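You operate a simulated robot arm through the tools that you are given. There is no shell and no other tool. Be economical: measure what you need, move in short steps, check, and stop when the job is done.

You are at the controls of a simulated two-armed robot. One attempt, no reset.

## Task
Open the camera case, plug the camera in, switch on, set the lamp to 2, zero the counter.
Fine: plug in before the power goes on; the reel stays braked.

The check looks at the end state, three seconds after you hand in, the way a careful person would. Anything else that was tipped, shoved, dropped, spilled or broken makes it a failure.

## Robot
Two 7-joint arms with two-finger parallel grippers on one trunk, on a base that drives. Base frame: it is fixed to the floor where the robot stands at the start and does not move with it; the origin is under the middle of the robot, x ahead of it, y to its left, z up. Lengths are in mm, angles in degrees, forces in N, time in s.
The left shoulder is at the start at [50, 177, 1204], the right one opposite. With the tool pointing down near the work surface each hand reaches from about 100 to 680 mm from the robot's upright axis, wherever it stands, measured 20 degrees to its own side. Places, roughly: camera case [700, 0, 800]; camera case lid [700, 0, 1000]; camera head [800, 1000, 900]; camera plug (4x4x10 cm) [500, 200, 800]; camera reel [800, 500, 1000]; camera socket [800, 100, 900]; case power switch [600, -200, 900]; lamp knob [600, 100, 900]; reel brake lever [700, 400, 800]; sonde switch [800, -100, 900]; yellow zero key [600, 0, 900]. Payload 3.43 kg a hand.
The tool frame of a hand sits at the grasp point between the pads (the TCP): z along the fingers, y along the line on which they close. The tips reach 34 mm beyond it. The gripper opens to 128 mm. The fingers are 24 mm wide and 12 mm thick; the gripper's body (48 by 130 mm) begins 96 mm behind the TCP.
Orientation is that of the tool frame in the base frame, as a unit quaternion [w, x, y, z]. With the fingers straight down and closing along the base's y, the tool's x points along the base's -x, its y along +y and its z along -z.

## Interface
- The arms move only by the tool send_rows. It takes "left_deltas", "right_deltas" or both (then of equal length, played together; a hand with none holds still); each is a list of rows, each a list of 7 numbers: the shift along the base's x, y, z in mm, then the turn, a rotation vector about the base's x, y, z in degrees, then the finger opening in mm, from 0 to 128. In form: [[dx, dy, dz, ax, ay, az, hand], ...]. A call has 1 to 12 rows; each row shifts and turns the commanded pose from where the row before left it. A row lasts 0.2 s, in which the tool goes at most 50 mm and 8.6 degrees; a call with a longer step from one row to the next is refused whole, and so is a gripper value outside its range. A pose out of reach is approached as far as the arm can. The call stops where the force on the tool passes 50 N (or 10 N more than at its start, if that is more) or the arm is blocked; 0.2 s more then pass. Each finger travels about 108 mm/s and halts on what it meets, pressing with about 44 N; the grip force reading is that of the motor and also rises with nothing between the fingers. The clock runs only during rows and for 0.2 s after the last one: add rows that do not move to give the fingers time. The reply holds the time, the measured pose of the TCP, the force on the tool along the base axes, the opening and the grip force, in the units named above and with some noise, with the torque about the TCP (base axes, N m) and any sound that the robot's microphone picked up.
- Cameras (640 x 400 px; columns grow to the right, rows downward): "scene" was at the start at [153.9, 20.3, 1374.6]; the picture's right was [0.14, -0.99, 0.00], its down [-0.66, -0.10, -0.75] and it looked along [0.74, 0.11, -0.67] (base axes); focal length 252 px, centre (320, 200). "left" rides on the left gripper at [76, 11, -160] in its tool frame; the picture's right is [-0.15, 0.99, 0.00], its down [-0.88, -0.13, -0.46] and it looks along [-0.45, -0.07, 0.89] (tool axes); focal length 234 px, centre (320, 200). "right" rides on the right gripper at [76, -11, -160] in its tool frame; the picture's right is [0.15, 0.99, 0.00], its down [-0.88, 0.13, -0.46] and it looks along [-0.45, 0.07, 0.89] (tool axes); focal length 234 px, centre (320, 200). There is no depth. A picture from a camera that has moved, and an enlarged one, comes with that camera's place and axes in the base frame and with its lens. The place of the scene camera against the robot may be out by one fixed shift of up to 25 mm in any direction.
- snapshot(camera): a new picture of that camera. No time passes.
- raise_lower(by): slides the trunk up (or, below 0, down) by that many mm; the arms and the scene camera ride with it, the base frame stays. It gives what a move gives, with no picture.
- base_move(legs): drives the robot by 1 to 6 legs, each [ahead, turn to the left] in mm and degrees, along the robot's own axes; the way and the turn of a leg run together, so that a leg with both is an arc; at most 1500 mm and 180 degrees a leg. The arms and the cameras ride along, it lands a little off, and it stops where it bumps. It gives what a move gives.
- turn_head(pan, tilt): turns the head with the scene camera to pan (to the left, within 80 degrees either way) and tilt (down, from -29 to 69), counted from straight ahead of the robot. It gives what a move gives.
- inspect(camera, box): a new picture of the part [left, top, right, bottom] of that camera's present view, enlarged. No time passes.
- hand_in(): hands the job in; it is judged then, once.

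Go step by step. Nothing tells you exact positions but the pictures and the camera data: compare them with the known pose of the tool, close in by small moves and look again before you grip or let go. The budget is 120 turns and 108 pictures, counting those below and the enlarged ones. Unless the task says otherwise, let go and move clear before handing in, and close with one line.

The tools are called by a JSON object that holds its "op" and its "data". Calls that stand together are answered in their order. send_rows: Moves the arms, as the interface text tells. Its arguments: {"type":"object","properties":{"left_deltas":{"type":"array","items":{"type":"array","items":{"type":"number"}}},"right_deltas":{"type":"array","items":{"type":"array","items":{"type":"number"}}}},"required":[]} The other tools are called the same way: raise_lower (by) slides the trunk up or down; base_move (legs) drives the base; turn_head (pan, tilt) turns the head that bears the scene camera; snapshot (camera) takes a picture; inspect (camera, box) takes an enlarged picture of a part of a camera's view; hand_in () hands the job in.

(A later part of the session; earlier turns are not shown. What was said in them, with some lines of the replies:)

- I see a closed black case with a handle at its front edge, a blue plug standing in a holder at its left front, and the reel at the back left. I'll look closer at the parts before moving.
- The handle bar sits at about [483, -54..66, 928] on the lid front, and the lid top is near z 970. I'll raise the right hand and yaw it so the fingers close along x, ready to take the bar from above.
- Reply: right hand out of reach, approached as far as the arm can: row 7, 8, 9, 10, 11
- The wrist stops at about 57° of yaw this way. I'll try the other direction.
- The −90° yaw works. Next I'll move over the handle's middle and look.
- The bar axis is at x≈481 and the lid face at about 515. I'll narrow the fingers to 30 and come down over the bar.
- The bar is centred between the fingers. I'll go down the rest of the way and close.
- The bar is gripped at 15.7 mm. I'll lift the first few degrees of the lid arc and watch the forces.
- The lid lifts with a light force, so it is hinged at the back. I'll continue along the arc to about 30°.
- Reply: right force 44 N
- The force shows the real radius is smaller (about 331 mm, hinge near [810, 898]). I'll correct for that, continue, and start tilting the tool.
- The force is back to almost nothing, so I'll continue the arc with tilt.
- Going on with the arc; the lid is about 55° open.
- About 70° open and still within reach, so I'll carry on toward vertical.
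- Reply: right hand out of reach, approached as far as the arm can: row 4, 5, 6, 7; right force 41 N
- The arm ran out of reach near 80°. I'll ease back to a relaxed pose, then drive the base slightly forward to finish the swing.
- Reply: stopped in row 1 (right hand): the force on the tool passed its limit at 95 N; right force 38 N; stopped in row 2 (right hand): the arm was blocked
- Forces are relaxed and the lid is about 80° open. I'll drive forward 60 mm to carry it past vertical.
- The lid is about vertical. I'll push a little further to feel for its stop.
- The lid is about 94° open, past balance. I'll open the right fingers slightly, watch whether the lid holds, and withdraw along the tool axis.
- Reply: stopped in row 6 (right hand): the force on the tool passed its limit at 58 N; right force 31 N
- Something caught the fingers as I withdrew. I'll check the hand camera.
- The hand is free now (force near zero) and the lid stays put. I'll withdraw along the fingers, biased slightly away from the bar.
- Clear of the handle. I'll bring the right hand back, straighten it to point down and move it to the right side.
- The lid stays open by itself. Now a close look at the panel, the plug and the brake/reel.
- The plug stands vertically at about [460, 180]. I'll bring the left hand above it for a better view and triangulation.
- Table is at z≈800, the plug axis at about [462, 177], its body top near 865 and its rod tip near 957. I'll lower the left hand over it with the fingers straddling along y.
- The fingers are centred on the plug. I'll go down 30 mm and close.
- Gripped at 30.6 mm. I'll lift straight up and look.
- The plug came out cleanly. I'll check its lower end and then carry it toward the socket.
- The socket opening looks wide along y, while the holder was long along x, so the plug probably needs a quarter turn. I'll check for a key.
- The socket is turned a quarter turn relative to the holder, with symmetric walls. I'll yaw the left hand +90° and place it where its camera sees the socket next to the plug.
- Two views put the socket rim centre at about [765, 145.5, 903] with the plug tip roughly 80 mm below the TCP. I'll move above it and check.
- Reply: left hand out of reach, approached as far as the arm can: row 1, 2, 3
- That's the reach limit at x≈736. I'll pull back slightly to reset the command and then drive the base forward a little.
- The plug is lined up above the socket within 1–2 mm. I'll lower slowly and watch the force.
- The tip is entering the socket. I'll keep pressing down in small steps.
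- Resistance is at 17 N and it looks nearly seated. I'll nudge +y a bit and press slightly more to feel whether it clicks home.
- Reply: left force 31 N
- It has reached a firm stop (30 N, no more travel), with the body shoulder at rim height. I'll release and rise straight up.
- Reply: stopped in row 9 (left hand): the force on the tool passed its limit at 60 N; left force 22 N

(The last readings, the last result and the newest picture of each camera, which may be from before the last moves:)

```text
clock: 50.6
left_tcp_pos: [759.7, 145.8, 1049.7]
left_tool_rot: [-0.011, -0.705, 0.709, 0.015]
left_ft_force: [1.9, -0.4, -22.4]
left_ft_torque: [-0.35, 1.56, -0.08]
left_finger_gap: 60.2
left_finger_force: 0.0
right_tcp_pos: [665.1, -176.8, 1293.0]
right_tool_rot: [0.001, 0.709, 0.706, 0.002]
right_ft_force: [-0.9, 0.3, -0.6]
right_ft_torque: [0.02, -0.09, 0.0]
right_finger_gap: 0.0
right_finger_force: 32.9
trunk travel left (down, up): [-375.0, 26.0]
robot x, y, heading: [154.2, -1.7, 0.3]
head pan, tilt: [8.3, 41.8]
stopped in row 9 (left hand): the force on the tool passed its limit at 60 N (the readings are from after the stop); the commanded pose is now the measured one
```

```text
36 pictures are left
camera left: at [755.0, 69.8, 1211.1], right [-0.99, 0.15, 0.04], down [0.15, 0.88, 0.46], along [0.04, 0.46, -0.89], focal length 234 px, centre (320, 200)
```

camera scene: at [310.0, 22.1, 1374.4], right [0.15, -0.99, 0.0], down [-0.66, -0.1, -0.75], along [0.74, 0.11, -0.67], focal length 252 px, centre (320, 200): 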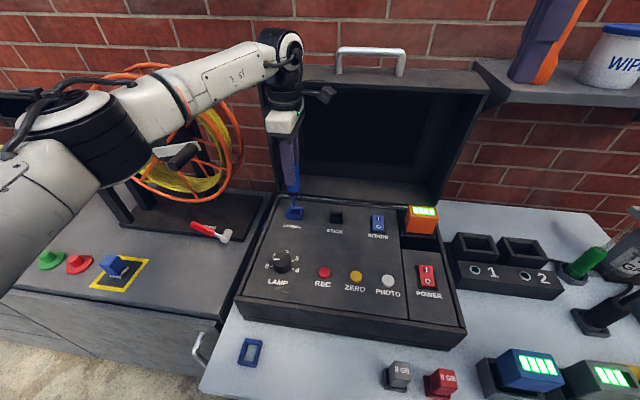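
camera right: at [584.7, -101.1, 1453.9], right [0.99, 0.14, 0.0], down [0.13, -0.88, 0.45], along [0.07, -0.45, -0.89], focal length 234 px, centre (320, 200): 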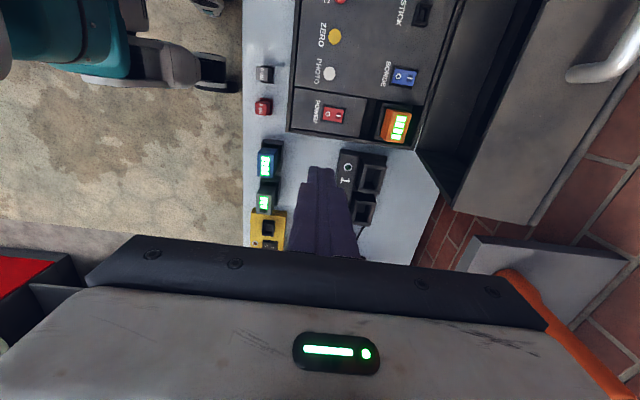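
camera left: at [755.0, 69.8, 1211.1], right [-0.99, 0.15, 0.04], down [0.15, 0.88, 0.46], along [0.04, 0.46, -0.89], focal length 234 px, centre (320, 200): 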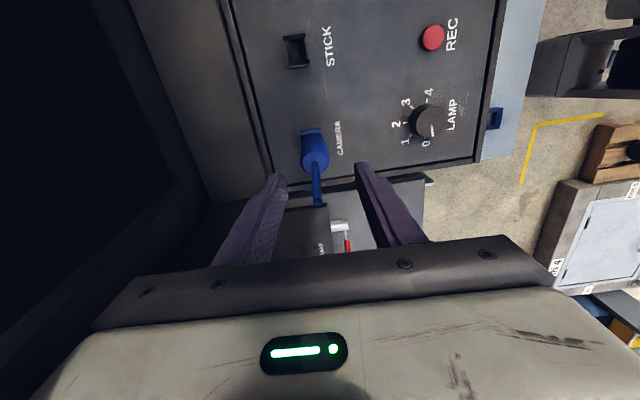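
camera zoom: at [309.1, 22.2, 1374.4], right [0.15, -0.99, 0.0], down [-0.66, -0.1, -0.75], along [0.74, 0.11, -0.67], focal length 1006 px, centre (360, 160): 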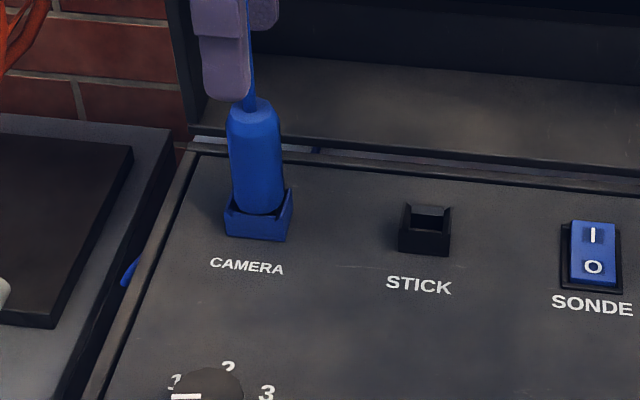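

Rising, the hand bumped something, most likely the lid's top wall from below. I'll drop a little, slide sideways off the rod (toward −y), then pull back before rising.

{"op": "send_rows", "data": {"left_deltas": [[0, 0, -6, 0, 0, 0, 60], [0, 0, -3, 0, 0, 0, 60], [0, -10, 0, 0, 0, 0, 60], [0, -20, 0, 0, 0, 0, 60], [0, -25, 0, 0, 0, 0, 60], [-10, -10, 0, 0, 0, 0, 60], [-25, 0, 0, 0, 0, 0, 60], [-25, 0, 0, 0, 0, 0, 60], [-25, 0, 0, 0, 0, 0, 60]]}}

{"op": "snapshot", "data": {"camera": "scene"}}

{"op": "snapshot", "data": {"camera": "left"}}

```text
clock: 52.6
left_tcp_pos: [676.7, 81.7, 1046.3]
left_tool_rot: [-0.008, -0.705, 0.709, 0.01]
left_ft_force: [0.1, 0.5, -0.4]
left_ft_torque: [0.03, 0.0, 0.0]
left_finger_gap: 59.8
left_finger_force: 0.0
right_tcp_pos: [665.2, -176.9, 1293.7]
right_tool_rot: [0.0, 0.709, 0.706, 0.001]
right_ft_force: [-0.4, 0.1, -0.1]
right_ft_torque: [-0.01, -0.02, -0.01]
right_finger_gap: 0.0
right_finger_force: 33.0
trunk travel left (down, up): [-375.0, 26.0]
robot x, y, heading: [151.4, 3.3, 0.1]
head pan, tilt: [8.3, 41.8]
```

```text
35 pictures are left
camera scene: at [308.6, 22.2, 1374.6], right [0.15, -0.99, 0.0], down [-0.66, -0.1, -0.75], along [0.74, 0.11, -0.67], focal length 252 px, centre (320, 200)
```

scene: 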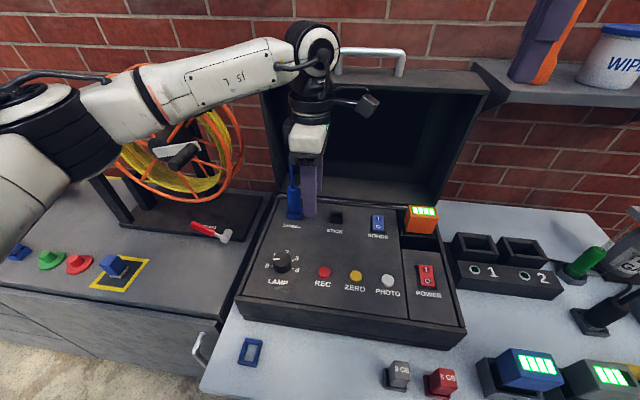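

```text
34 pictures are left
camera left: at [670.4, 5.4, 1207.0], right [-0.99, 0.15, 0.03], down [0.15, 0.88, 0.45], along [0.05, 0.45, -0.89], focal length 234 px, centre (320, 200)
```

left: 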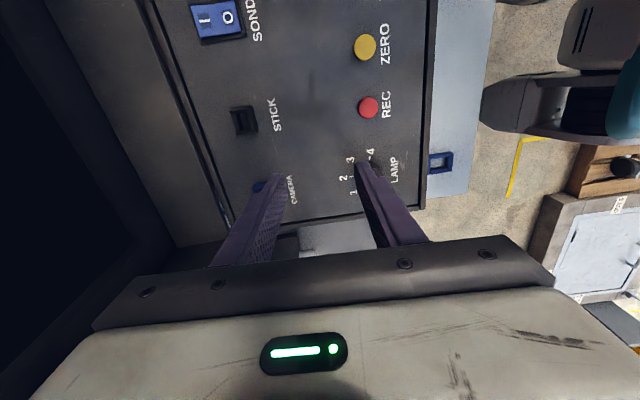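

The plug is standing in the socket and the lid is still open. Now the right hand goes down over the power switch for a look.

{"op": "send_rows", "data": {"right_deltas": [[-5, 5, -40, 0, 0, 0, 0], [-5, 5, -40, 0, 0, 0, 0], [-5, 2, -40, 0, 0, 0, 0], [-5, 0, -40, 0, 0, 0, 0], [-5, 0, -40, 0, 0, 0, 0], [0, 0, -20, 0, 0, 0, 0]]}}

{"op": "snapshot", "data": {"camera": "right"}}

{"op": "inspect", "data": {"camera": "scene", "box": [380, 230, 460, 310]}}

```text
clock: 54.0
left_tcp_pos: [677.6, 82.3, 1046.2]
left_tool_rot: [-0.008, -0.705, 0.709, 0.01]
left_ft_force: [0.3, -1.4, 0.2]
left_ft_torque: [0.01, 0.01, -0.01]
left_finger_gap: 60.2
left_finger_force: 0.0
right_tcp_pos: [639.6, -165.7, 1073.6]
right_tool_rot: [0.0, 0.709, 0.705, 0.003]
right_ft_force: [-0.2, 0.8, 0.2]
right_ft_torque: [-0.04, 0.02, 0.03]
right_finger_gap: 0.1
right_finger_force: 33.4
trunk travel left (down, up): [-375.0, 26.0]
robot x, y, heading: [156.4, 0.8, 0.1]
head pan, tilt: [8.3, 41.8]
```

```text
33 pictures are left
camera right: at [627.8, -89.5, 1235.4], right [0.99, 0.14, 0.0], down [0.12, -0.88, 0.45], along [0.07, -0.45, -0.89], focal length 234 px, centre (320, 200)
```

right: 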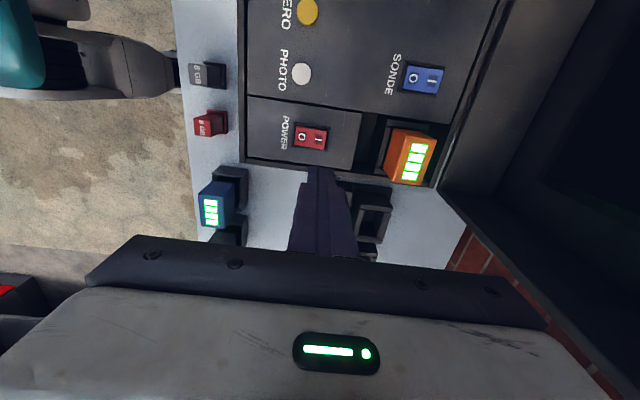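

```text
5.00 times, centred on (420, 270) of scene
camera zoom: at [309.0, 21.8, 1374.6], right [0.15, -0.99, 0.0], down [-0.66, -0.1, -0.75], along [0.74, 0.11, -0.67], focal length 1258 px, centre (-180, -150)
```

zoom: 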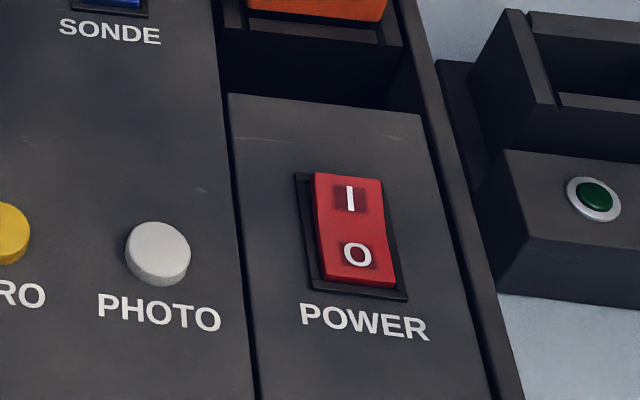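

The rocker is at about x 607–652, y −161; the I end is the far one. I'll bring the closed fingertips over the I end and check before pressing.

{"op": "send_rows", "data": {"right_deltas": [[3, 2, -25, 0, 0, 0, 0], [3, 2, -25, 0, 0, 0, 0], [0, 0, -25, 0, 0, 0, 0], [0, 0, -25, 0, 0, 0, 0], [0, 0, -15, 0, 0, 0, 0], [0, 0, 0, 0, 0, 0, 0]]}}

{"op": "inspect", "data": {"camera": "scene", "box": [370, 220, 470, 310]}}

{"op": "inspect", "data": {"camera": "right", "box": [260, 90, 380, 190]}}

```text
clock: 55.4
left_tcp_pos: [678.1, 81.3, 1046.6]
left_tool_rot: [-0.008, -0.705, 0.709, 0.012]
left_ft_force: [0.3, 0.2, 0.2]
left_ft_torque: [0.02, 0.0, -0.01]
left_finger_gap: 59.8
left_finger_force: 0.3
right_tcp_pos: [644.3, -160.8, 959.3]
right_tool_rot: [0.0, 0.709, 0.706, 0.001]
right_ft_force: [-0.1, 0.0, 0.1]
right_ft_torque: [0.0, 0.01, 0.0]
right_finger_gap: 0.0
right_finger_force: 33.1
trunk travel left (down, up): [-375.0, 26.0]
robot x, y, heading: [153.4, -1.8, -0.0]
head pan, tilt: [8.3, 41.8]
```

```text
4.44 times, centred on (420, 265) of scene
camera zoom: at [308.9, 21.9, 1374.6], right [0.15, -0.99, 0.0], down [-0.66, -0.1, -0.75], along [0.74, 0.11, -0.67], focal length 1118 px, centre (-124, -89)
```

zoom: 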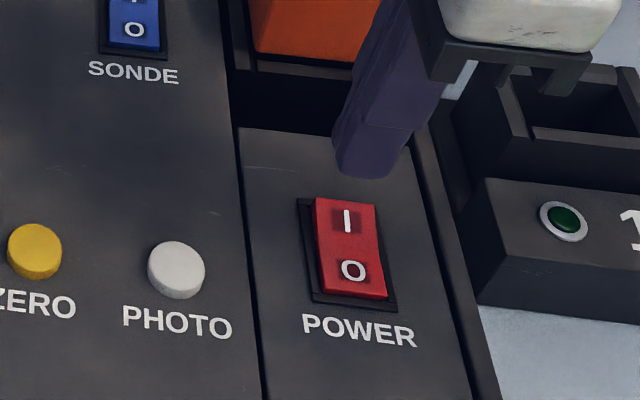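

```text
4.00 times, centred on (320, 140) of right
camera zoom: at [633.7, -85.7, 1120.1], right [0.99, 0.14, 0.0], down [0.13, -0.88, 0.45], along [0.07, -0.45, -0.89], focal length 937 px, centre (320, 440)
```

zoom: 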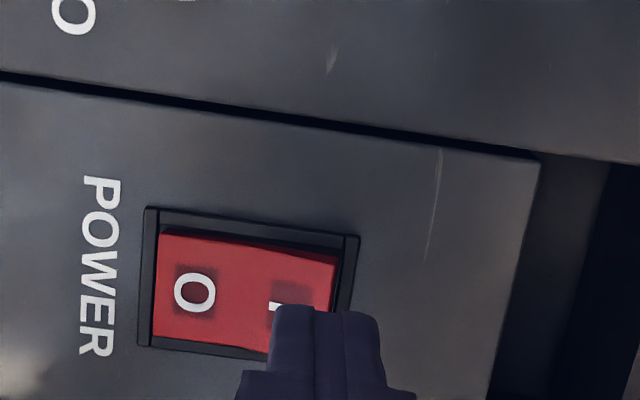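

The tip is over the I end. I'll press down slowly.

{"op": "send_rows", "data": {"right_deltas": [[0, 1, -6, 0, 0, 0, 0], [0, 0, -6, 0, 0, 0, 0], [0, 0, -4, 0, 0, 0, 0], [0, 0, -3, 0, 0, 0, 0], [0, 0, -3, 0, 0, 0, 0], [0, 0, -3, 0, 0, 0, 0]]}}

```text
clock: 56.8
left_tcp_pos: [677.9, 81.4, 1045.8]
left_tool_rot: [-0.008, -0.705, 0.709, 0.01]
left_ft_force: [0.2, -0.4, 0.1]
left_ft_torque: [-0.01, -0.04, 0.0]
left_finger_gap: 60.0
left_finger_force: 0.0
right_tcp_pos: [646.4, -160.6, 933.5]
right_tool_rot: [0.0, 0.709, 0.706, 0.001]
right_ft_force: [0.2, 0.4, -0.4]
right_ft_torque: [-0.01, 0.0, 0.0]
right_finger_gap: 0.0
right_finger_force: 33.1
trunk travel left (down, up): [-375.0, 26.0]
robot x, y, heading: [154.3, 5.1, 0.1]
head pan, tilt: [8.3, 41.8]
```

{"op": "send_rows", "data": {"right_deltas": [[0, 0, -2, 0, 0, 0, 0], [0, 0, -2, 0, 0, 0, 0], [0, 0, -2, 0, 0, 0, 0], [0, 0, -2, 0, 0, 0, 0], [0, 0, -2, 0, 0, 0, 0]]}}

{"op": "inspect", "data": {"camera": "scene", "box": [370, 220, 470, 310]}}

```text
clock: 58.0
left_tcp_pos: [677.7, 81.3, 1046.9]
left_tool_rot: [-0.008, -0.706, 0.709, 0.011]
left_ft_force: [-0.7, -0.3, 0.3]
left_ft_torque: [0.02, 0.01, 0.0]
left_finger_gap: 60.1
left_finger_force: 0.0
right_tcp_pos: [646.2, -159.1, 923.9]
right_tool_rot: [0.0, 0.709, 0.705, 0.002]
right_ft_force: [1.3, 0.3, -0.1]
right_ft_torque: [0.0, 0.02, 0.03]
right_finger_gap: 0.3
right_finger_force: 33.0
trunk travel left (down, up): [-375.0, 26.0]
robot x, y, heading: [155.2, 0.9, 0.1]
head pan, tilt: [8.3, 41.8]
```

```text
4.44 times, centred on (420, 265) of scene
camera zoom: at [308.9, 21.9, 1374.6], right [0.15, -0.99, 0.0], down [-0.66, -0.1, -0.75], along [0.74, 0.11, -0.67], focal length 1118 px, centre (-124, -89)
```

zoom: 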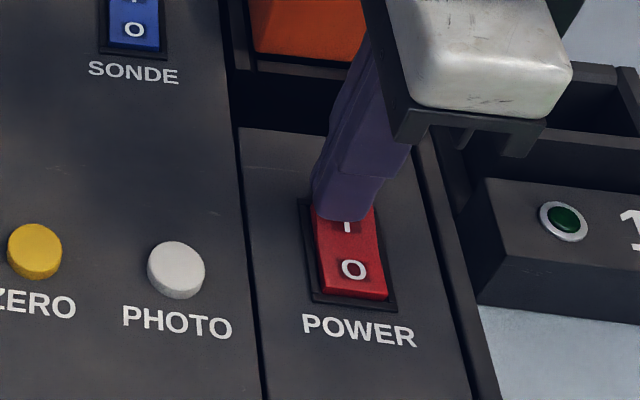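

{"op": "send_rows", "data": {"right_deltas": [[0, 0, -2, 0, 0, 0, 0], [0, 0, -2, 0, 0, 0, 0], [0, 0, -2, 0, 0, 0, 0], [0, 0, -2, 0, 0, 0, 0], [0, 0, 0, 0, 0, 0, 0]]}}

```text
clock: 59.2
left_tcp_pos: [675.5, 82.2, 1049.0]
left_tool_rot: [-0.007, -0.705, 0.709, 0.009]
left_ft_force: [0.5, -0.3, 0.1]
left_ft_torque: [0.04, 0.0, 0.0]
left_finger_gap: 60.1
left_finger_force: 0.0
right_tcp_pos: [645.9, -159.9, 920.7]
right_tool_rot: [0.002, 0.708, 0.706, 0.005]
right_ft_force: [-4.4, -8.4, 36.7]
right_ft_torque: [-0.42, 0.49, 0.11]
right_finger_gap: 0.0
right_finger_force: 33.6
trunk travel left (down, up): [-375.0, 26.0]
robot x, y, heading: [157.8, 4.5, 0.0]
head pan, tilt: [8.3, 41.8]
```

{"op": "inspect", "data": {"camera": "right", "box": [260, 90, 380, 190]}}

{"op": "inspect", "data": {"camera": "scene", "box": [400, 245, 450, 295]}}

```text
4.00 times, centred on (320, 140) of right
camera zoom: at [632.1, -84.8, 1081.2], right [0.99, 0.14, 0.01], down [0.12, -0.88, 0.45], along [0.07, -0.45, -0.89], focal length 937 px, centre (320, 440)
```

zoom: 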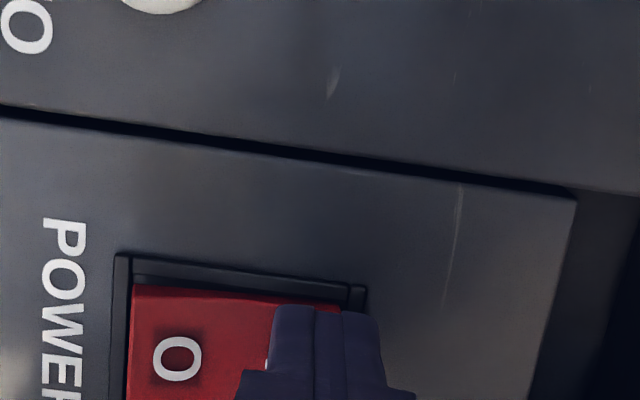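

```text
8.00 times, centred on (425, 270) of scene
camera zoom: at [305.2, 22.0, 1375.5], right [0.15, -0.99, 0.0], down [-0.66, -0.1, -0.75], along [0.74, 0.11, -0.66], focal length 2012 px, centre (-520, -360)
```

zoom: 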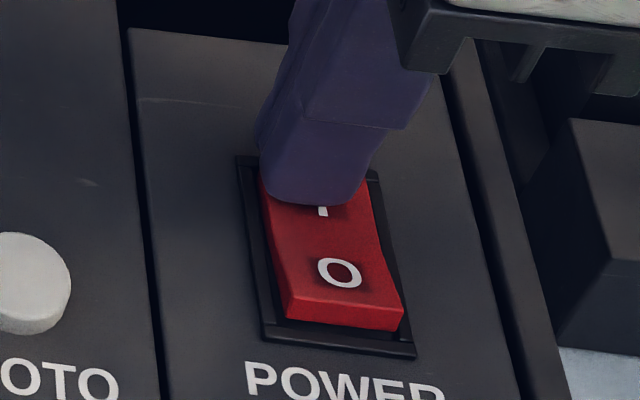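

The O end is now clearly raised, so the switch has flipped to I. I'll lift off and confirm.

{"op": "send_rows", "data": {"right_deltas": [[0, 0, 10, 0, 0, 0, 0], [0, 0, 20, 0, 0, 0, 0], [0, 0, 30, 0, 0, 0, 0], [0, 0, 30, 0, 0, 0, 0], [0, 0, 20, 0, 0, 0, 0]]}}

{"op": "inspect", "data": {"camera": "scene", "box": [310, 220, 460, 320]}}

{"op": "snapshot", "data": {"camera": "right"}}

```text
clock: 60.4
left_tcp_pos: [676.1, 81.2, 1046.0]
left_tool_rot: [-0.008, -0.706, 0.709, 0.01]
left_ft_force: [0.0, 0.1, 0.2]
left_ft_torque: [-0.02, 0.0, 0.0]
left_finger_gap: 60.2
left_finger_force: 0.1
right_tcp_pos: [643.6, -160.9, 1025.8]
right_tool_rot: [0.001, 0.709, 0.705, 0.002]
right_ft_force: [-0.2, -0.5, 0.3]
right_ft_torque: [-0.01, 0.03, -0.05]
right_finger_gap: 0.0
right_finger_force: 33.2
trunk travel left (down, up): [-375.0, 26.0]
robot x, y, heading: [155.3, 2.6, -0.1]
head pan, tilt: [8.3, 41.8]
```

```text
4.00 times, centred on (385, 270) of scene
camera zoom: at [308.8, 22.0, 1374.5], right [0.15, -0.99, 0.0], down [-0.66, -0.1, -0.75], along [0.74, 0.11, -0.67], focal length 1006 px, centre (60, -80)
```

zoom: 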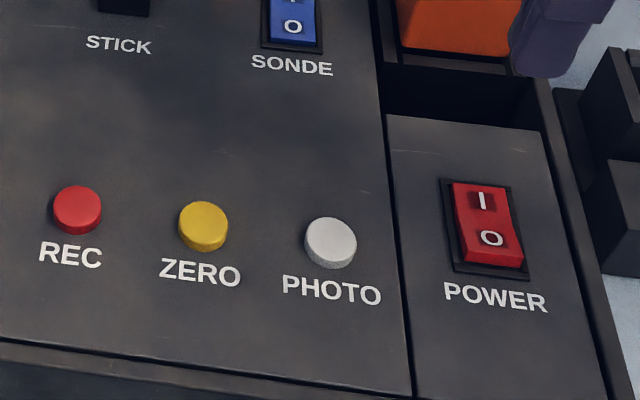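

```text
25 pictures are left
camera right: at [632.9, -85.1, 1186.2], right [0.99, 0.14, 0.0], down [0.13, -0.88, 0.45], along [0.07, -0.45, -0.89], focal length 234 px, centre (320, 200)
```

right: 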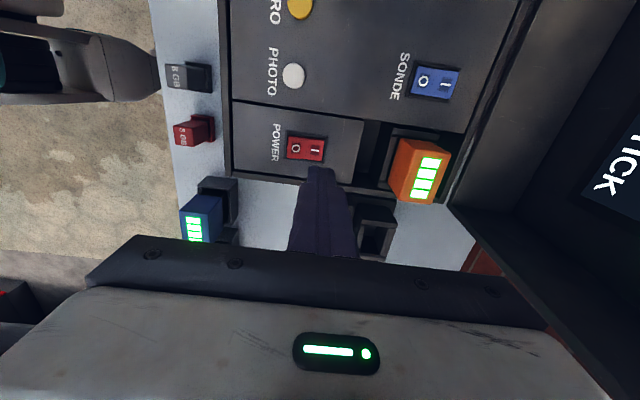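

Power is on: the lid's screen lit up. I'll read it.

{"op": "inspect", "data": {"camera": "scene", "box": [260, 60, 500, 210]}}

```text
2.67 times, centred on (380, 135) of scene
camera zoom: at [308.8, 22.0, 1374.5], right [0.15, -0.99, 0.0], down [-0.66, -0.1, -0.75], along [0.74, 0.11, -0.67], focal length 671 px, centre (160, 373)
```

zoom: 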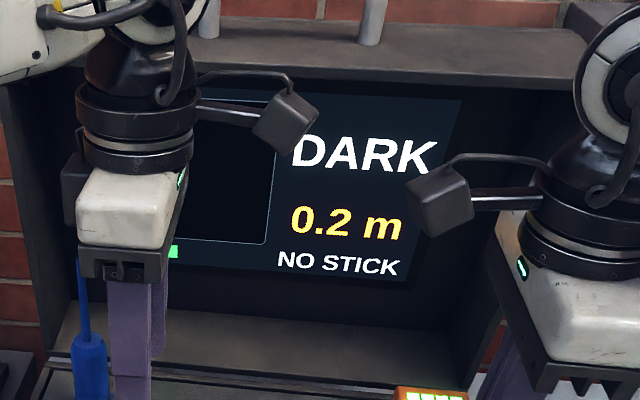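

The screen shows a (dark) camera picture, 0.2 m on the counter: the camera is connected. The lamp knob is at [609.5, 140], top z≈903, and its marker points to 0 (+y). Scale positions are 45° apart, so 2 means turning it −90°. I'll bring the left hand over the knob.

{"op": "send_rows", "data": {"left_deltas": [[-12, 10, 0, 0, 0, 0, 60], [-14, 12, 0, 0, 0, 0, 60], [-14, 12, 0, 0, 0, 0, 60], [-14, 12, -10, 0, 0, 0, 60], [-12.5, 12.5, -20, 0, 0, 0, 60], [0, 0, -25, 0, 0, 0, 60], [0, 0, -25, 0, 0, 0, 60], [0, 0, 0, 0, 0, 0, 60]]}}

{"op": "snapshot", "data": {"camera": "left"}}

{"op": "inspect", "data": {"camera": "scene", "box": [230, 200, 350, 300]}}

```text
clock: 62.2
left_tcp_pos: [610.5, 139.6, 967.0]
left_tool_rot: [-0.008, -0.705, 0.709, 0.01]
left_ft_force: [-0.3, -0.4, 0.2]
left_ft_torque: [0.0, -0.02, 0.02]
left_finger_gap: 59.8
left_finger_force: 0.1
right_tcp_pos: [644.9, -161.3, 1025.9]
right_tool_rot: [0.0, 0.709, 0.705, 0.001]
right_ft_force: [-0.5, 0.4, 0.5]
right_ft_torque: [0.0, -0.01, 0.02]
right_finger_gap: 0.0
right_finger_force: 32.7
trunk travel left (down, up): [-375.0, 26.0]
robot x, y, heading: [152.9, 3.6, -0.2]
head pan, tilt: [8.3, 41.8]
```

```text
23 pictures are left
camera left: at [603.1, 63.3, 1126.9], right [-0.99, 0.15, 0.03], down [0.15, 0.88, 0.46], along [0.05, 0.45, -0.89], focal length 234 px, centre (320, 200)
```

left: 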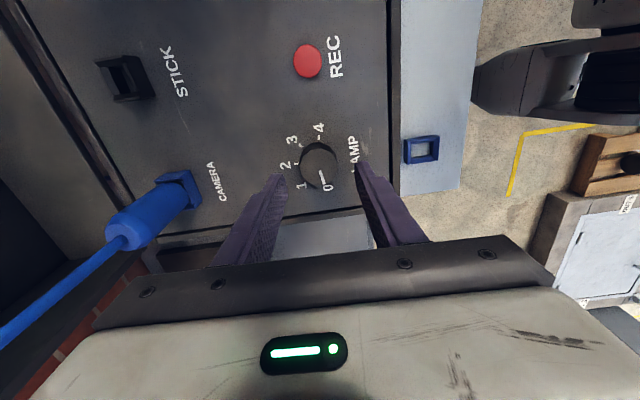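

```text
4.00 times, centred on (290, 250) of scene
camera zoom: at [308.9, 21.8, 1374.6], right [0.15, -0.99, 0.0], down [-0.66, -0.1, -0.75], along [0.74, 0.11, -0.67], focal length 1006 px, centre (440, 0)
```

zoom: 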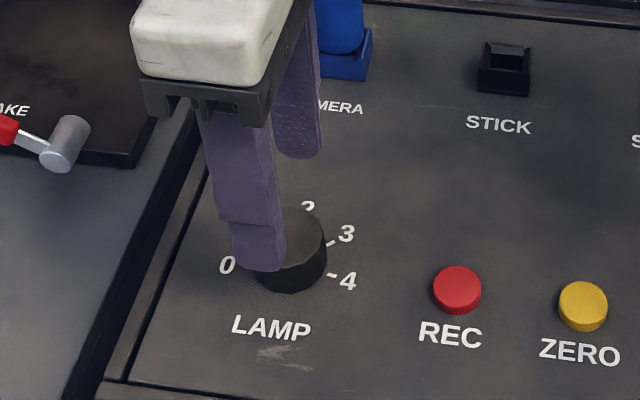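

Marker at 0 confirmed; knob centre is about y≈137. I'll go down and close on the knob.

{"op": "send_rows", "data": {"left_deltas": [[0, -2.5, -12, 0, 0, 0, 60], [0, 0, -12, 0, 0, 0, 60], [0, 0, -10, 0, 0, 0, 60], [0, 0, -7, 0, 0, 0, 60], [0, 0, 0, 0, 0, 0, 30], [0, 0, 0, 0, 0, 0, 30], [0, 0, 0, 0, 0, 0, 30]]}}

{"op": "snapshot", "data": {"camera": "left"}}

```text
clock: 63.8
left_tcp_pos: [610.4, 136.4, 926.8]
left_tool_rot: [-0.007, -0.705, 0.709, 0.01]
left_ft_force: [3.2, 0.6, -2.0]
left_ft_torque: [0.07, -0.73, -0.1]
left_finger_gap: 38.2
left_finger_force: 45.1
right_tcp_pos: [643.7, -160.0, 1024.4]
right_tool_rot: [0.0, 0.709, 0.705, 0.001]
right_ft_force: [0.0, 0.1, -0.1]
right_ft_torque: [0.01, 0.0, 0.01]
right_finger_gap: 0.1
right_finger_force: 33.2
trunk travel left (down, up): [-375.0, 26.0]
robot x, y, heading: [155.5, 1.2, 0.3]
head pan, tilt: [8.3, 41.8]
```

```text
21 pictures are left
camera left: at [603.6, 60.4, 1086.1], right [-0.99, 0.15, 0.03], down [0.15, 0.88, 0.46], along [0.05, 0.45, -0.89], focal length 234 px, centre (320, 200)
```

left: 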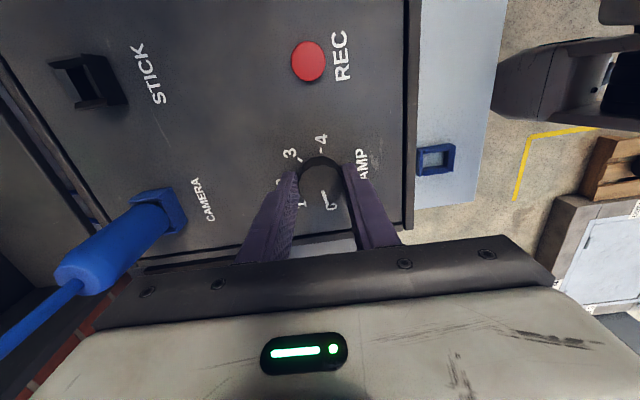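

The knob is gripped (38 mm). I'll turn it −45° first and check.

{"op": "send_rows", "data": {"left_deltas": [[0, 0, 0, 0, 0, -7.5, 30], [0, 0, 0, 0, 0, -7.5, 30], [0, 0, 0, 0, 0, -7.5, 30], [0, 0, 0, 0, 0, -7.5, 30], [0, 0, 0, 0, 0, -7.5, 30], [0, 0, 0, 0, 0, -7.5, 30], [0, 0, 0, 0, 0, 0, 30]]}}

{"op": "inspect", "data": {"camera": "left", "box": [240, 110, 400, 230]}}

```text
clock: 65.4
left_tcp_pos: [607.2, 137.4, 927.0]
left_tool_rot: [-0.005, -0.379, 0.925, 0.014]
left_ft_force: [-14.9, 1.8, -1.2]
left_ft_torque: [0.48, 0.09, 0.05]
left_finger_gap: 38.3
left_finger_force: 45.2
right_tcp_pos: [644.6, -159.6, 1025.4]
right_tool_rot: [0.001, 0.709, 0.705, 0.002]
right_ft_force: [-0.6, 0.6, 0.4]
right_ft_torque: [0.02, -0.02, 0.01]
right_finger_gap: 0.2
right_finger_force: 33.1
trunk travel left (down, up): [-375.0, 26.0]
robot x, y, heading: [154.6, 4.4, 0.1]
head pan, tilt: [8.3, 41.8]
```

```text
3.33 times, centred on (320, 170) of left
camera zoom: at [549.4, 88.6, 1086.3], right [-0.59, 0.81, 0.03], down [0.73, 0.51, 0.45], along [0.35, 0.29, -0.89], focal length 781 px, centre (320, 300)
```

zoom: 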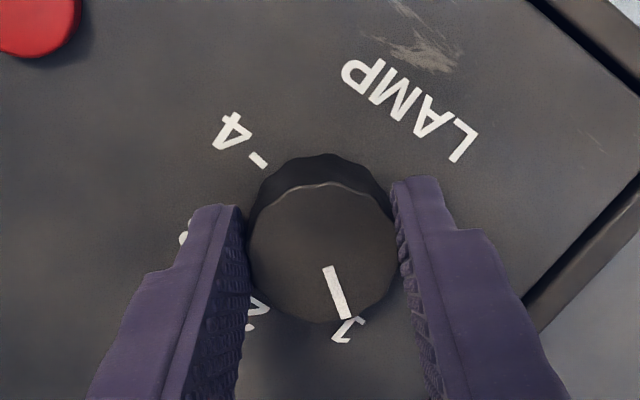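

It turned with the grip and now points to 1. Another −45°.

{"op": "send_rows", "data": {"left_deltas": [[-1, 0, 0, 0, 0, -7.5, 30], [-1, 0, 0, 0, 0, -7.5, 30], [0, 0, 0, 0, 0, -7.5, 30], [0, 0, 0, 0, 0, -7.5, 30], [0, 0, 0, 0, 0, -7.5, 30], [0, 0, 0, 0, 0, -7.5, 30], [0, 0, 0, 0, 0, 0, 30]]}}

{"op": "inspect", "data": {"camera": "left", "box": [240, 110, 400, 230]}}

```text
clock: 67.0
left_tcp_pos: [606.4, 139.6, 926.0]
left_tool_rot: [-0.001, 0.004, 1.0, 0.016]
left_ft_force: [-19.7, 16.9, -2.3]
left_ft_torque: [-0.2, -0.03, 0.11]
left_finger_gap: 38.2
left_finger_force: 45.2
right_tcp_pos: [644.1, -159.3, 1026.3]
right_tool_rot: [0.001, 0.709, 0.705, 0.002]
right_ft_force: [0.7, -0.4, -0.8]
right_ft_torque: [0.01, 0.02, 0.01]
right_finger_gap: 0.1
right_finger_force: 32.7
trunk travel left (down, up): [-375.0, 26.0]
robot x, y, heading: [156.6, 0.3, 0.1]
head pan, tilt: [8.3, 41.8]
```

```text
3.33 times, centred on (320, 170) of left
camera zoom: at [530.5, 146.5, 1086.4], right [0.15, 0.99, 0.03], down [0.88, -0.15, 0.45], along [0.45, -0.04, -0.89], focal length 781 px, centre (320, 300)
```

zoom: 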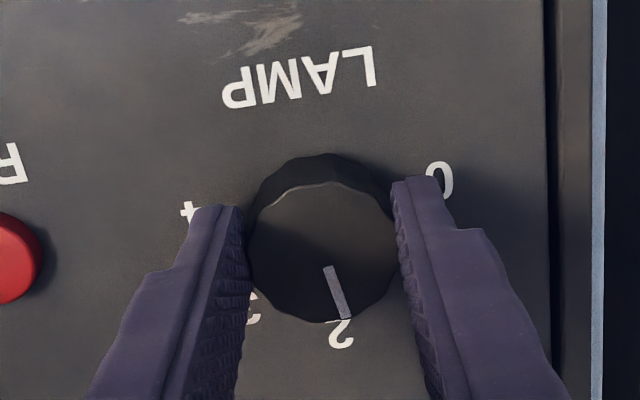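

The marker points to 2. I'll release, rise, and verify.

{"op": "send_rows", "data": {"left_deltas": [[-2, 1.5, 0, 0, 0, 0, 38], [0, 0, 0, 0, 0, 0, 55], [0, 0, 0, 0, 0, 0, 60], [0, 0, 15, 0, 0, 0, 60], [0, 0, 25, 0, 0, 0, 60], [0, 0, 30, 0, 0, 0, 60], [-10, 10, 30, 0, 0, 0, 60], [-20, 10, 20, 0, 0, 0, 60]]}}

{"op": "snapshot", "data": {"camera": "left"}}

{"op": "inspect", "data": {"camera": "scene", "box": [230, 60, 470, 210]}}

```text
clock: 68.8
left_tcp_pos: [576.1, 157.8, 1048.5]
left_tool_rot: [0.002, 0.003, 1.0, 0.013]
left_ft_force: [0.6, 0.3, -0.6]
left_ft_torque: [-0.01, 0.0, -0.02]
left_finger_gap: 60.1
left_finger_force: 0.1
right_tcp_pos: [645.7, -160.0, 1025.2]
right_tool_rot: [0.0, 0.709, 0.705, 0.001]
right_ft_force: [-0.3, 0.0, -0.2]
right_ft_torque: [0.05, -0.03, -0.01]
right_finger_gap: 0.0
right_finger_force: 33.1
trunk travel left (down, up): [-375.0, 26.0]
robot x, y, heading: [154.5, 4.8, -0.0]
head pan, tilt: [8.3, 41.8]
```

```text
18 pictures are left
camera left: at [500.5, 165.2, 1208.5], right [0.15, 0.99, 0.03], down [0.88, -0.15, 0.46], along [0.45, -0.05, -0.89], focal length 234 px, centre (320, 200)
```

left: 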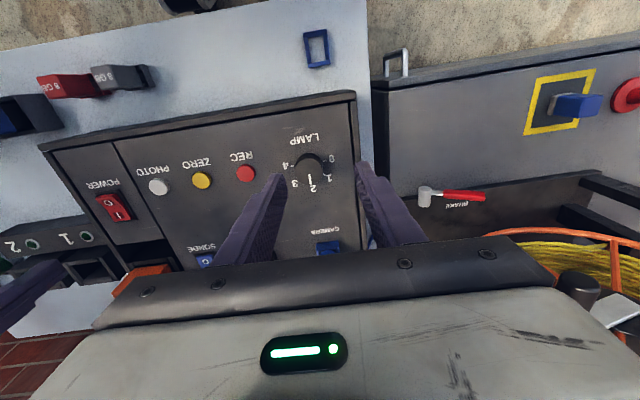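

```text
2.67 times, centred on (350, 135) of scene
camera zoom: at [308.6, 22.0, 1374.6], right [0.15, -0.99, 0.0], down [-0.66, -0.1, -0.75], along [0.74, 0.11, -0.67], focal length 671 px, centre (240, 373)
```

zoom: 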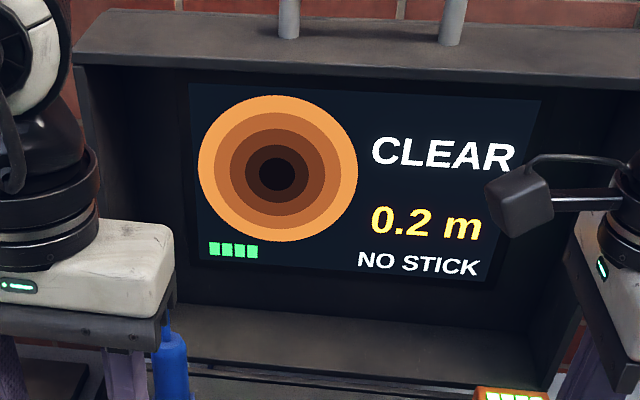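

The screen shows "CLEAR", so the lamp is at 2. Next is the yellow ZERO key at about [604, −18]. I'll move the left hand out of the way and bring the right fingertips over the key.

{"op": "send_rows", "data": {"left_deltas": [[-10, 15, 10, 0, 0, 0, 60], [-15, 20, 10, 0, 0, 0, 60], [-15, 25, 10, 0, 0, 0, 60], [-15, 25, 10, 0, 0, 0, 60], [0, 0, 0, 0, 0, 0, 60], [0, 0, 0, 0, 0, 0, 60], [0, 0, 0, 0, 0, 0, 60]], "right_deltas": [[0, 0, 0, 0, 0, 0, 0], [0, 0, 0, 0, 0, 0, 0], [-10, 35, 0, 0, 0, 0, 0], [-10, 35, 0, 0, 0, 0, 0], [-10, 35, 0, 0, 0, 0, 0], [-10, 35, -30, 0, 0, 0, 0], [0, 2, -30, 0, 0, 0, 0]]}}

{"op": "inspect", "data": {"camera": "right", "box": [240, 80, 400, 200]}}

{"op": "inspect", "data": {"camera": "scene", "box": [300, 210, 420, 310]}}

```text
clock: 70.4
left_tcp_pos: [520.1, 240.5, 1087.6]
left_tool_rot: [0.002, 0.002, 1.0, 0.013]
left_ft_force: [0.2, 0.9, 0.0]
left_ft_torque: [0.03, 0.04, 0.03]
left_finger_gap: 60.2
left_finger_force: 0.1
right_tcp_pos: [603.9, -18.5, 966.0]
right_tool_rot: [-0.001, 0.709, 0.706, 0.001]
right_ft_force: [-0.1, 0.0, -0.8]
right_ft_torque: [0.02, 0.0, 0.01]
right_finger_gap: 0.3
right_finger_force: 33.1
trunk travel left (down, up): [-375.0, 26.0]
robot x, y, heading: [158.1, 0.6, -0.0]
head pan, tilt: [8.3, 41.8]
```

```text
3.33 times, centred on (320, 140) of right
camera zoom: at [591.4, 57.1, 1126.5], right [0.99, 0.14, 0.0], down [0.13, -0.88, 0.45], along [0.07, -0.45, -0.89], focal length 781 px, centre (320, 400)
```

zoom: 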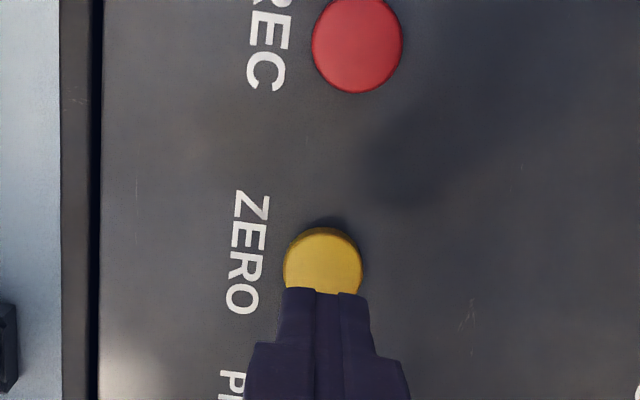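

```text
4.00 times, centred on (360, 260) of scene
camera zoom: at [309.1, 21.5, 1374.6], right [0.15, -0.99, 0.0], down [-0.66, -0.1, -0.75], along [0.74, 0.11, -0.67], focal length 1006 px, centre (160, -40)
```

zoom: 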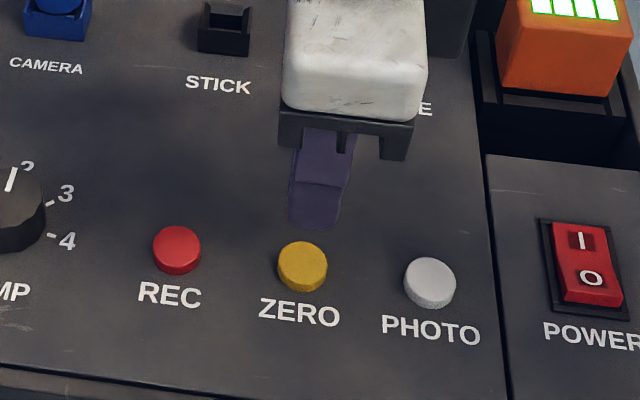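

The key centre is at [603.5, −15]. I'll lower and press gently.

{"op": "send_rows", "data": {"right_deltas": [[0, 3, -10, 0, 0, 0, 0], [0, 0, -10, 0, 0, 0, 0], [0, 0, -10, 0, 0, 0, 0], [0, 0, -4, 0, 0, 0, 0], [0, 0, -2, 0, 0, 0, 0], [0, 0, -2, 0, 0, 0, 0]]}}

```text
clock: 71.8
left_tcp_pos: [521.3, 239.8, 1086.0]
left_tool_rot: [0.001, 0.002, 1.0, 0.012]
left_ft_force: [0.5, 0.1, 1.5]
left_ft_torque: [0.02, 0.0, -0.06]
left_finger_gap: 59.9
left_finger_force: 0.1
right_tcp_pos: [605.2, -15.6, 926.7]
right_tool_rot: [0.0, 0.708, 0.706, 0.001]
right_ft_force: [0.2, -0.2, -0.8]
right_ft_torque: [-0.01, -0.03, -0.03]
right_finger_gap: 0.0
right_finger_force: 32.6
trunk travel left (down, up): [-375.0, 26.0]
robot x, y, heading: [152.2, 0.6, -0.0]
head pan, tilt: [8.3, 41.8]
```

{"op": "send_rows", "data": {"right_deltas": [[0, 0, -2, 0, 0, 0, 0], [0, 0, -2, 0, 0, 0, 0], [0, 0, -2, 0, 0, 0, 0], [0, 0, 0, 0, 0, 0, 0]]}}

{"op": "inspect", "data": {"camera": "scene", "box": [260, 60, 500, 210]}}

```text
clock: 72.8
left_tcp_pos: [521.0, 241.4, 1085.3]
left_tool_rot: [0.002, 0.002, 1.0, 0.013]
left_ft_force: [1.1, 0.4, -0.4]
left_ft_torque: [-0.03, -0.01, 0.01]
left_finger_gap: 60.0
left_finger_force: 0.1
right_tcp_pos: [605.1, -15.4, 920.9]
right_tool_rot: [-0.001, 0.708, 0.706, 0.001]
right_ft_force: [-0.1, 0.1, -0.7]
right_ft_torque: [-0.01, -0.03, 0.01]
right_finger_gap: 0.2
right_finger_force: 33.2
trunk travel left (down, up): [-375.0, 26.0]
robot x, y, heading: [157.4, 1.8, -0.1]
head pan, tilt: [8.3, 41.8]
```

```text
2.67 times, centred on (380, 135) of scene
camera zoom: at [308.9, 21.9, 1374.6], right [0.15, -0.99, 0.0], down [-0.66, -0.1, -0.75], along [0.74, 0.11, -0.67], focal length 671 px, centre (160, 373)
```

zoom: 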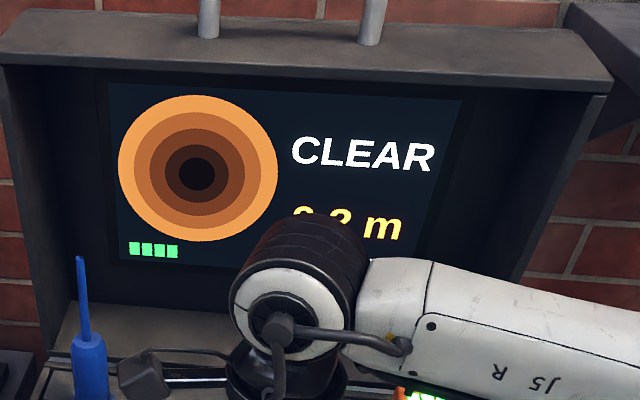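

No contact yet, so I'll continue in small steps.

{"op": "send_rows", "data": {"right_deltas": [[0, 0, -2, 0, 0, 0, 0], [0, 0, -2, 0, 0, 0, 0], [0, 0, -2, 0, 0, 0, 0], [0, 0, 0, 0, 0, 0, 0]]}}

{"op": "inspect", "data": {"camera": "scene", "box": [330, 110, 430, 300]}}

```text
clock: 73.8
left_tcp_pos: [521.1, 240.6, 1087.3]
left_tool_rot: [0.002, 0.002, 1.0, 0.013]
left_ft_force: [-0.1, 0.3, 0.2]
left_ft_torque: [0.04, 0.0, -0.02]
left_finger_gap: 60.0
left_finger_force: 0.1
right_tcp_pos: [606.1, -16.3, 914.7]
right_tool_rot: [0.0, 0.709, 0.705, 0.001]
right_ft_force: [0.4, -1.9, 4.3]
right_ft_torque: [-0.07, -0.02, -0.01]
right_finger_gap: 0.2
right_finger_force: 33.7
trunk travel left (down, up): [-375.0, 26.0]
robot x, y, heading: [152.0, 2.4, 0.2]
head pan, tilt: [8.3, 41.8]
heard: click
```

```text
2.11 times, centred on (380, 205) of scene
camera zoom: at [308.7, 21.7, 1374.7], right [0.15, -0.99, 0.0], down [-0.66, -0.1, -0.75], along [0.74, 0.11, -0.67], focal length 530 px, centre (194, 190)
```

zoom: 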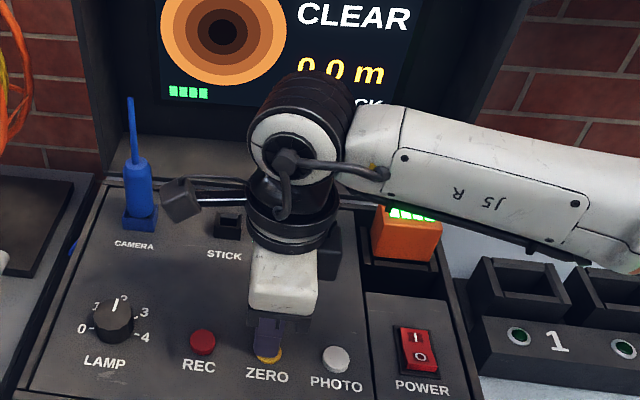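

Click heard, and the screen now reads 0.0 m. I'll lift off and move both hands clear, then check the whole scene.

{"op": "send_rows", "data": {"right_deltas": [[0, 0, 10, 0, 0, 0, 0], [0, 0, 25, 0, 0, 0, 0], [0, 0, 30, 0, 0, 0, 0], [-10, -15, 30, 0, 0, 0, 0], [-15, -25, 30, 0, 0, 0, 0], [-20, -30, 20, 0, 0, 0, 0], [-20, -30, 0, 0, 0, 0, 0], [-20, -30, 0, 0, 0, 0, 0]], "left_deltas": [[0, 0, 0, 0, 0, 0, 60], [0, 0, 0, 0, 0, 0, 60], [-10, 5, 5, 0, 0, 0, 60], [-10, 5, 5, 0, 0, 0, 60], [-10, 5, 5, 0, 0, 0, 60], [-10, 5, 5, 0, 0, 0, 60], [-10, 5, 5, 0, 0, 0, 60], [0, 0, 0, 0, 0, 0, 60]]}}

{"op": "snapshot", "data": {"camera": "scene"}}

{"op": "inspect", "data": {"camera": "scene", "box": [230, 60, 470, 260]}}

```text
clock: 75.6
left_tcp_pos: [470.3, 269.1, 1113.1]
left_tool_rot: [0.002, 0.003, 1.0, 0.013]
left_ft_force: [-0.6, -0.5, -1.3]
left_ft_torque: [0.02, -0.03, 0.0]
left_finger_gap: 59.8
left_finger_force: 0.0
right_tcp_pos: [521.4, -144.5, 1060.6]
right_tool_rot: [0.0, 0.709, 0.705, 0.002]
right_ft_force: [-0.6, -0.5, 0.3]
right_ft_torque: [0.01, 0.0, -0.01]
right_finger_gap: 0.0
right_finger_force: 33.3
trunk travel left (down, up): [-375.0, 26.0]
robot x, y, heading: [158.3, 3.3, 0.1]
head pan, tilt: [8.3, 41.8]
```

```text
12 pictures are left
camera scene: at [308.6, 21.1, 1374.6], right [0.15, -0.99, 0.0], down [-0.66, -0.1, -0.75], along [0.74, 0.11, -0.67], focal length 252 px, centre (320, 200)
```

scene: 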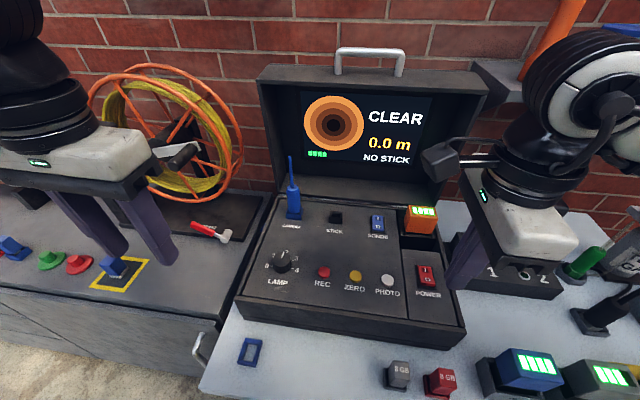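

```text
2.00 times, centred on (350, 160) of scene
camera zoom: at [308.6, 21.1, 1374.6], right [0.15, -0.99, 0.0], down [-0.66, -0.1, -0.75], along [0.74, 0.11, -0.67], focal length 503 px, centre (260, 280)
```

zoom: 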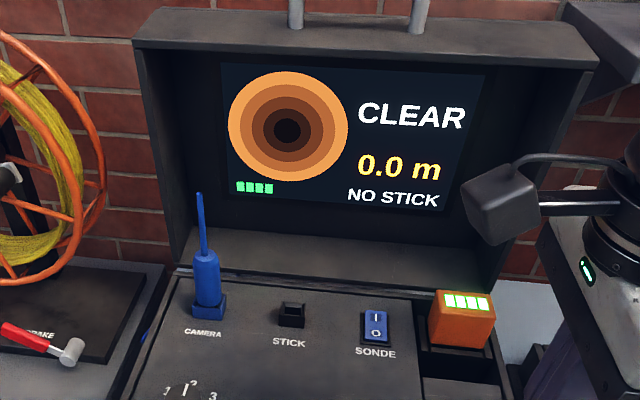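

The screen shows a clear camera picture and 0.0 m, the lid is open, the plug is seated, and the brake lever is untouched. Both hands are clear, so I'm handing in.

{"op": "hand_in", "data": {}}

```text
The job is handed in.
```

The case is open, the camera was plugged in before the power went on, the lamp is at 2, the counter reads 0.0 m, and I never touched the reel brake.
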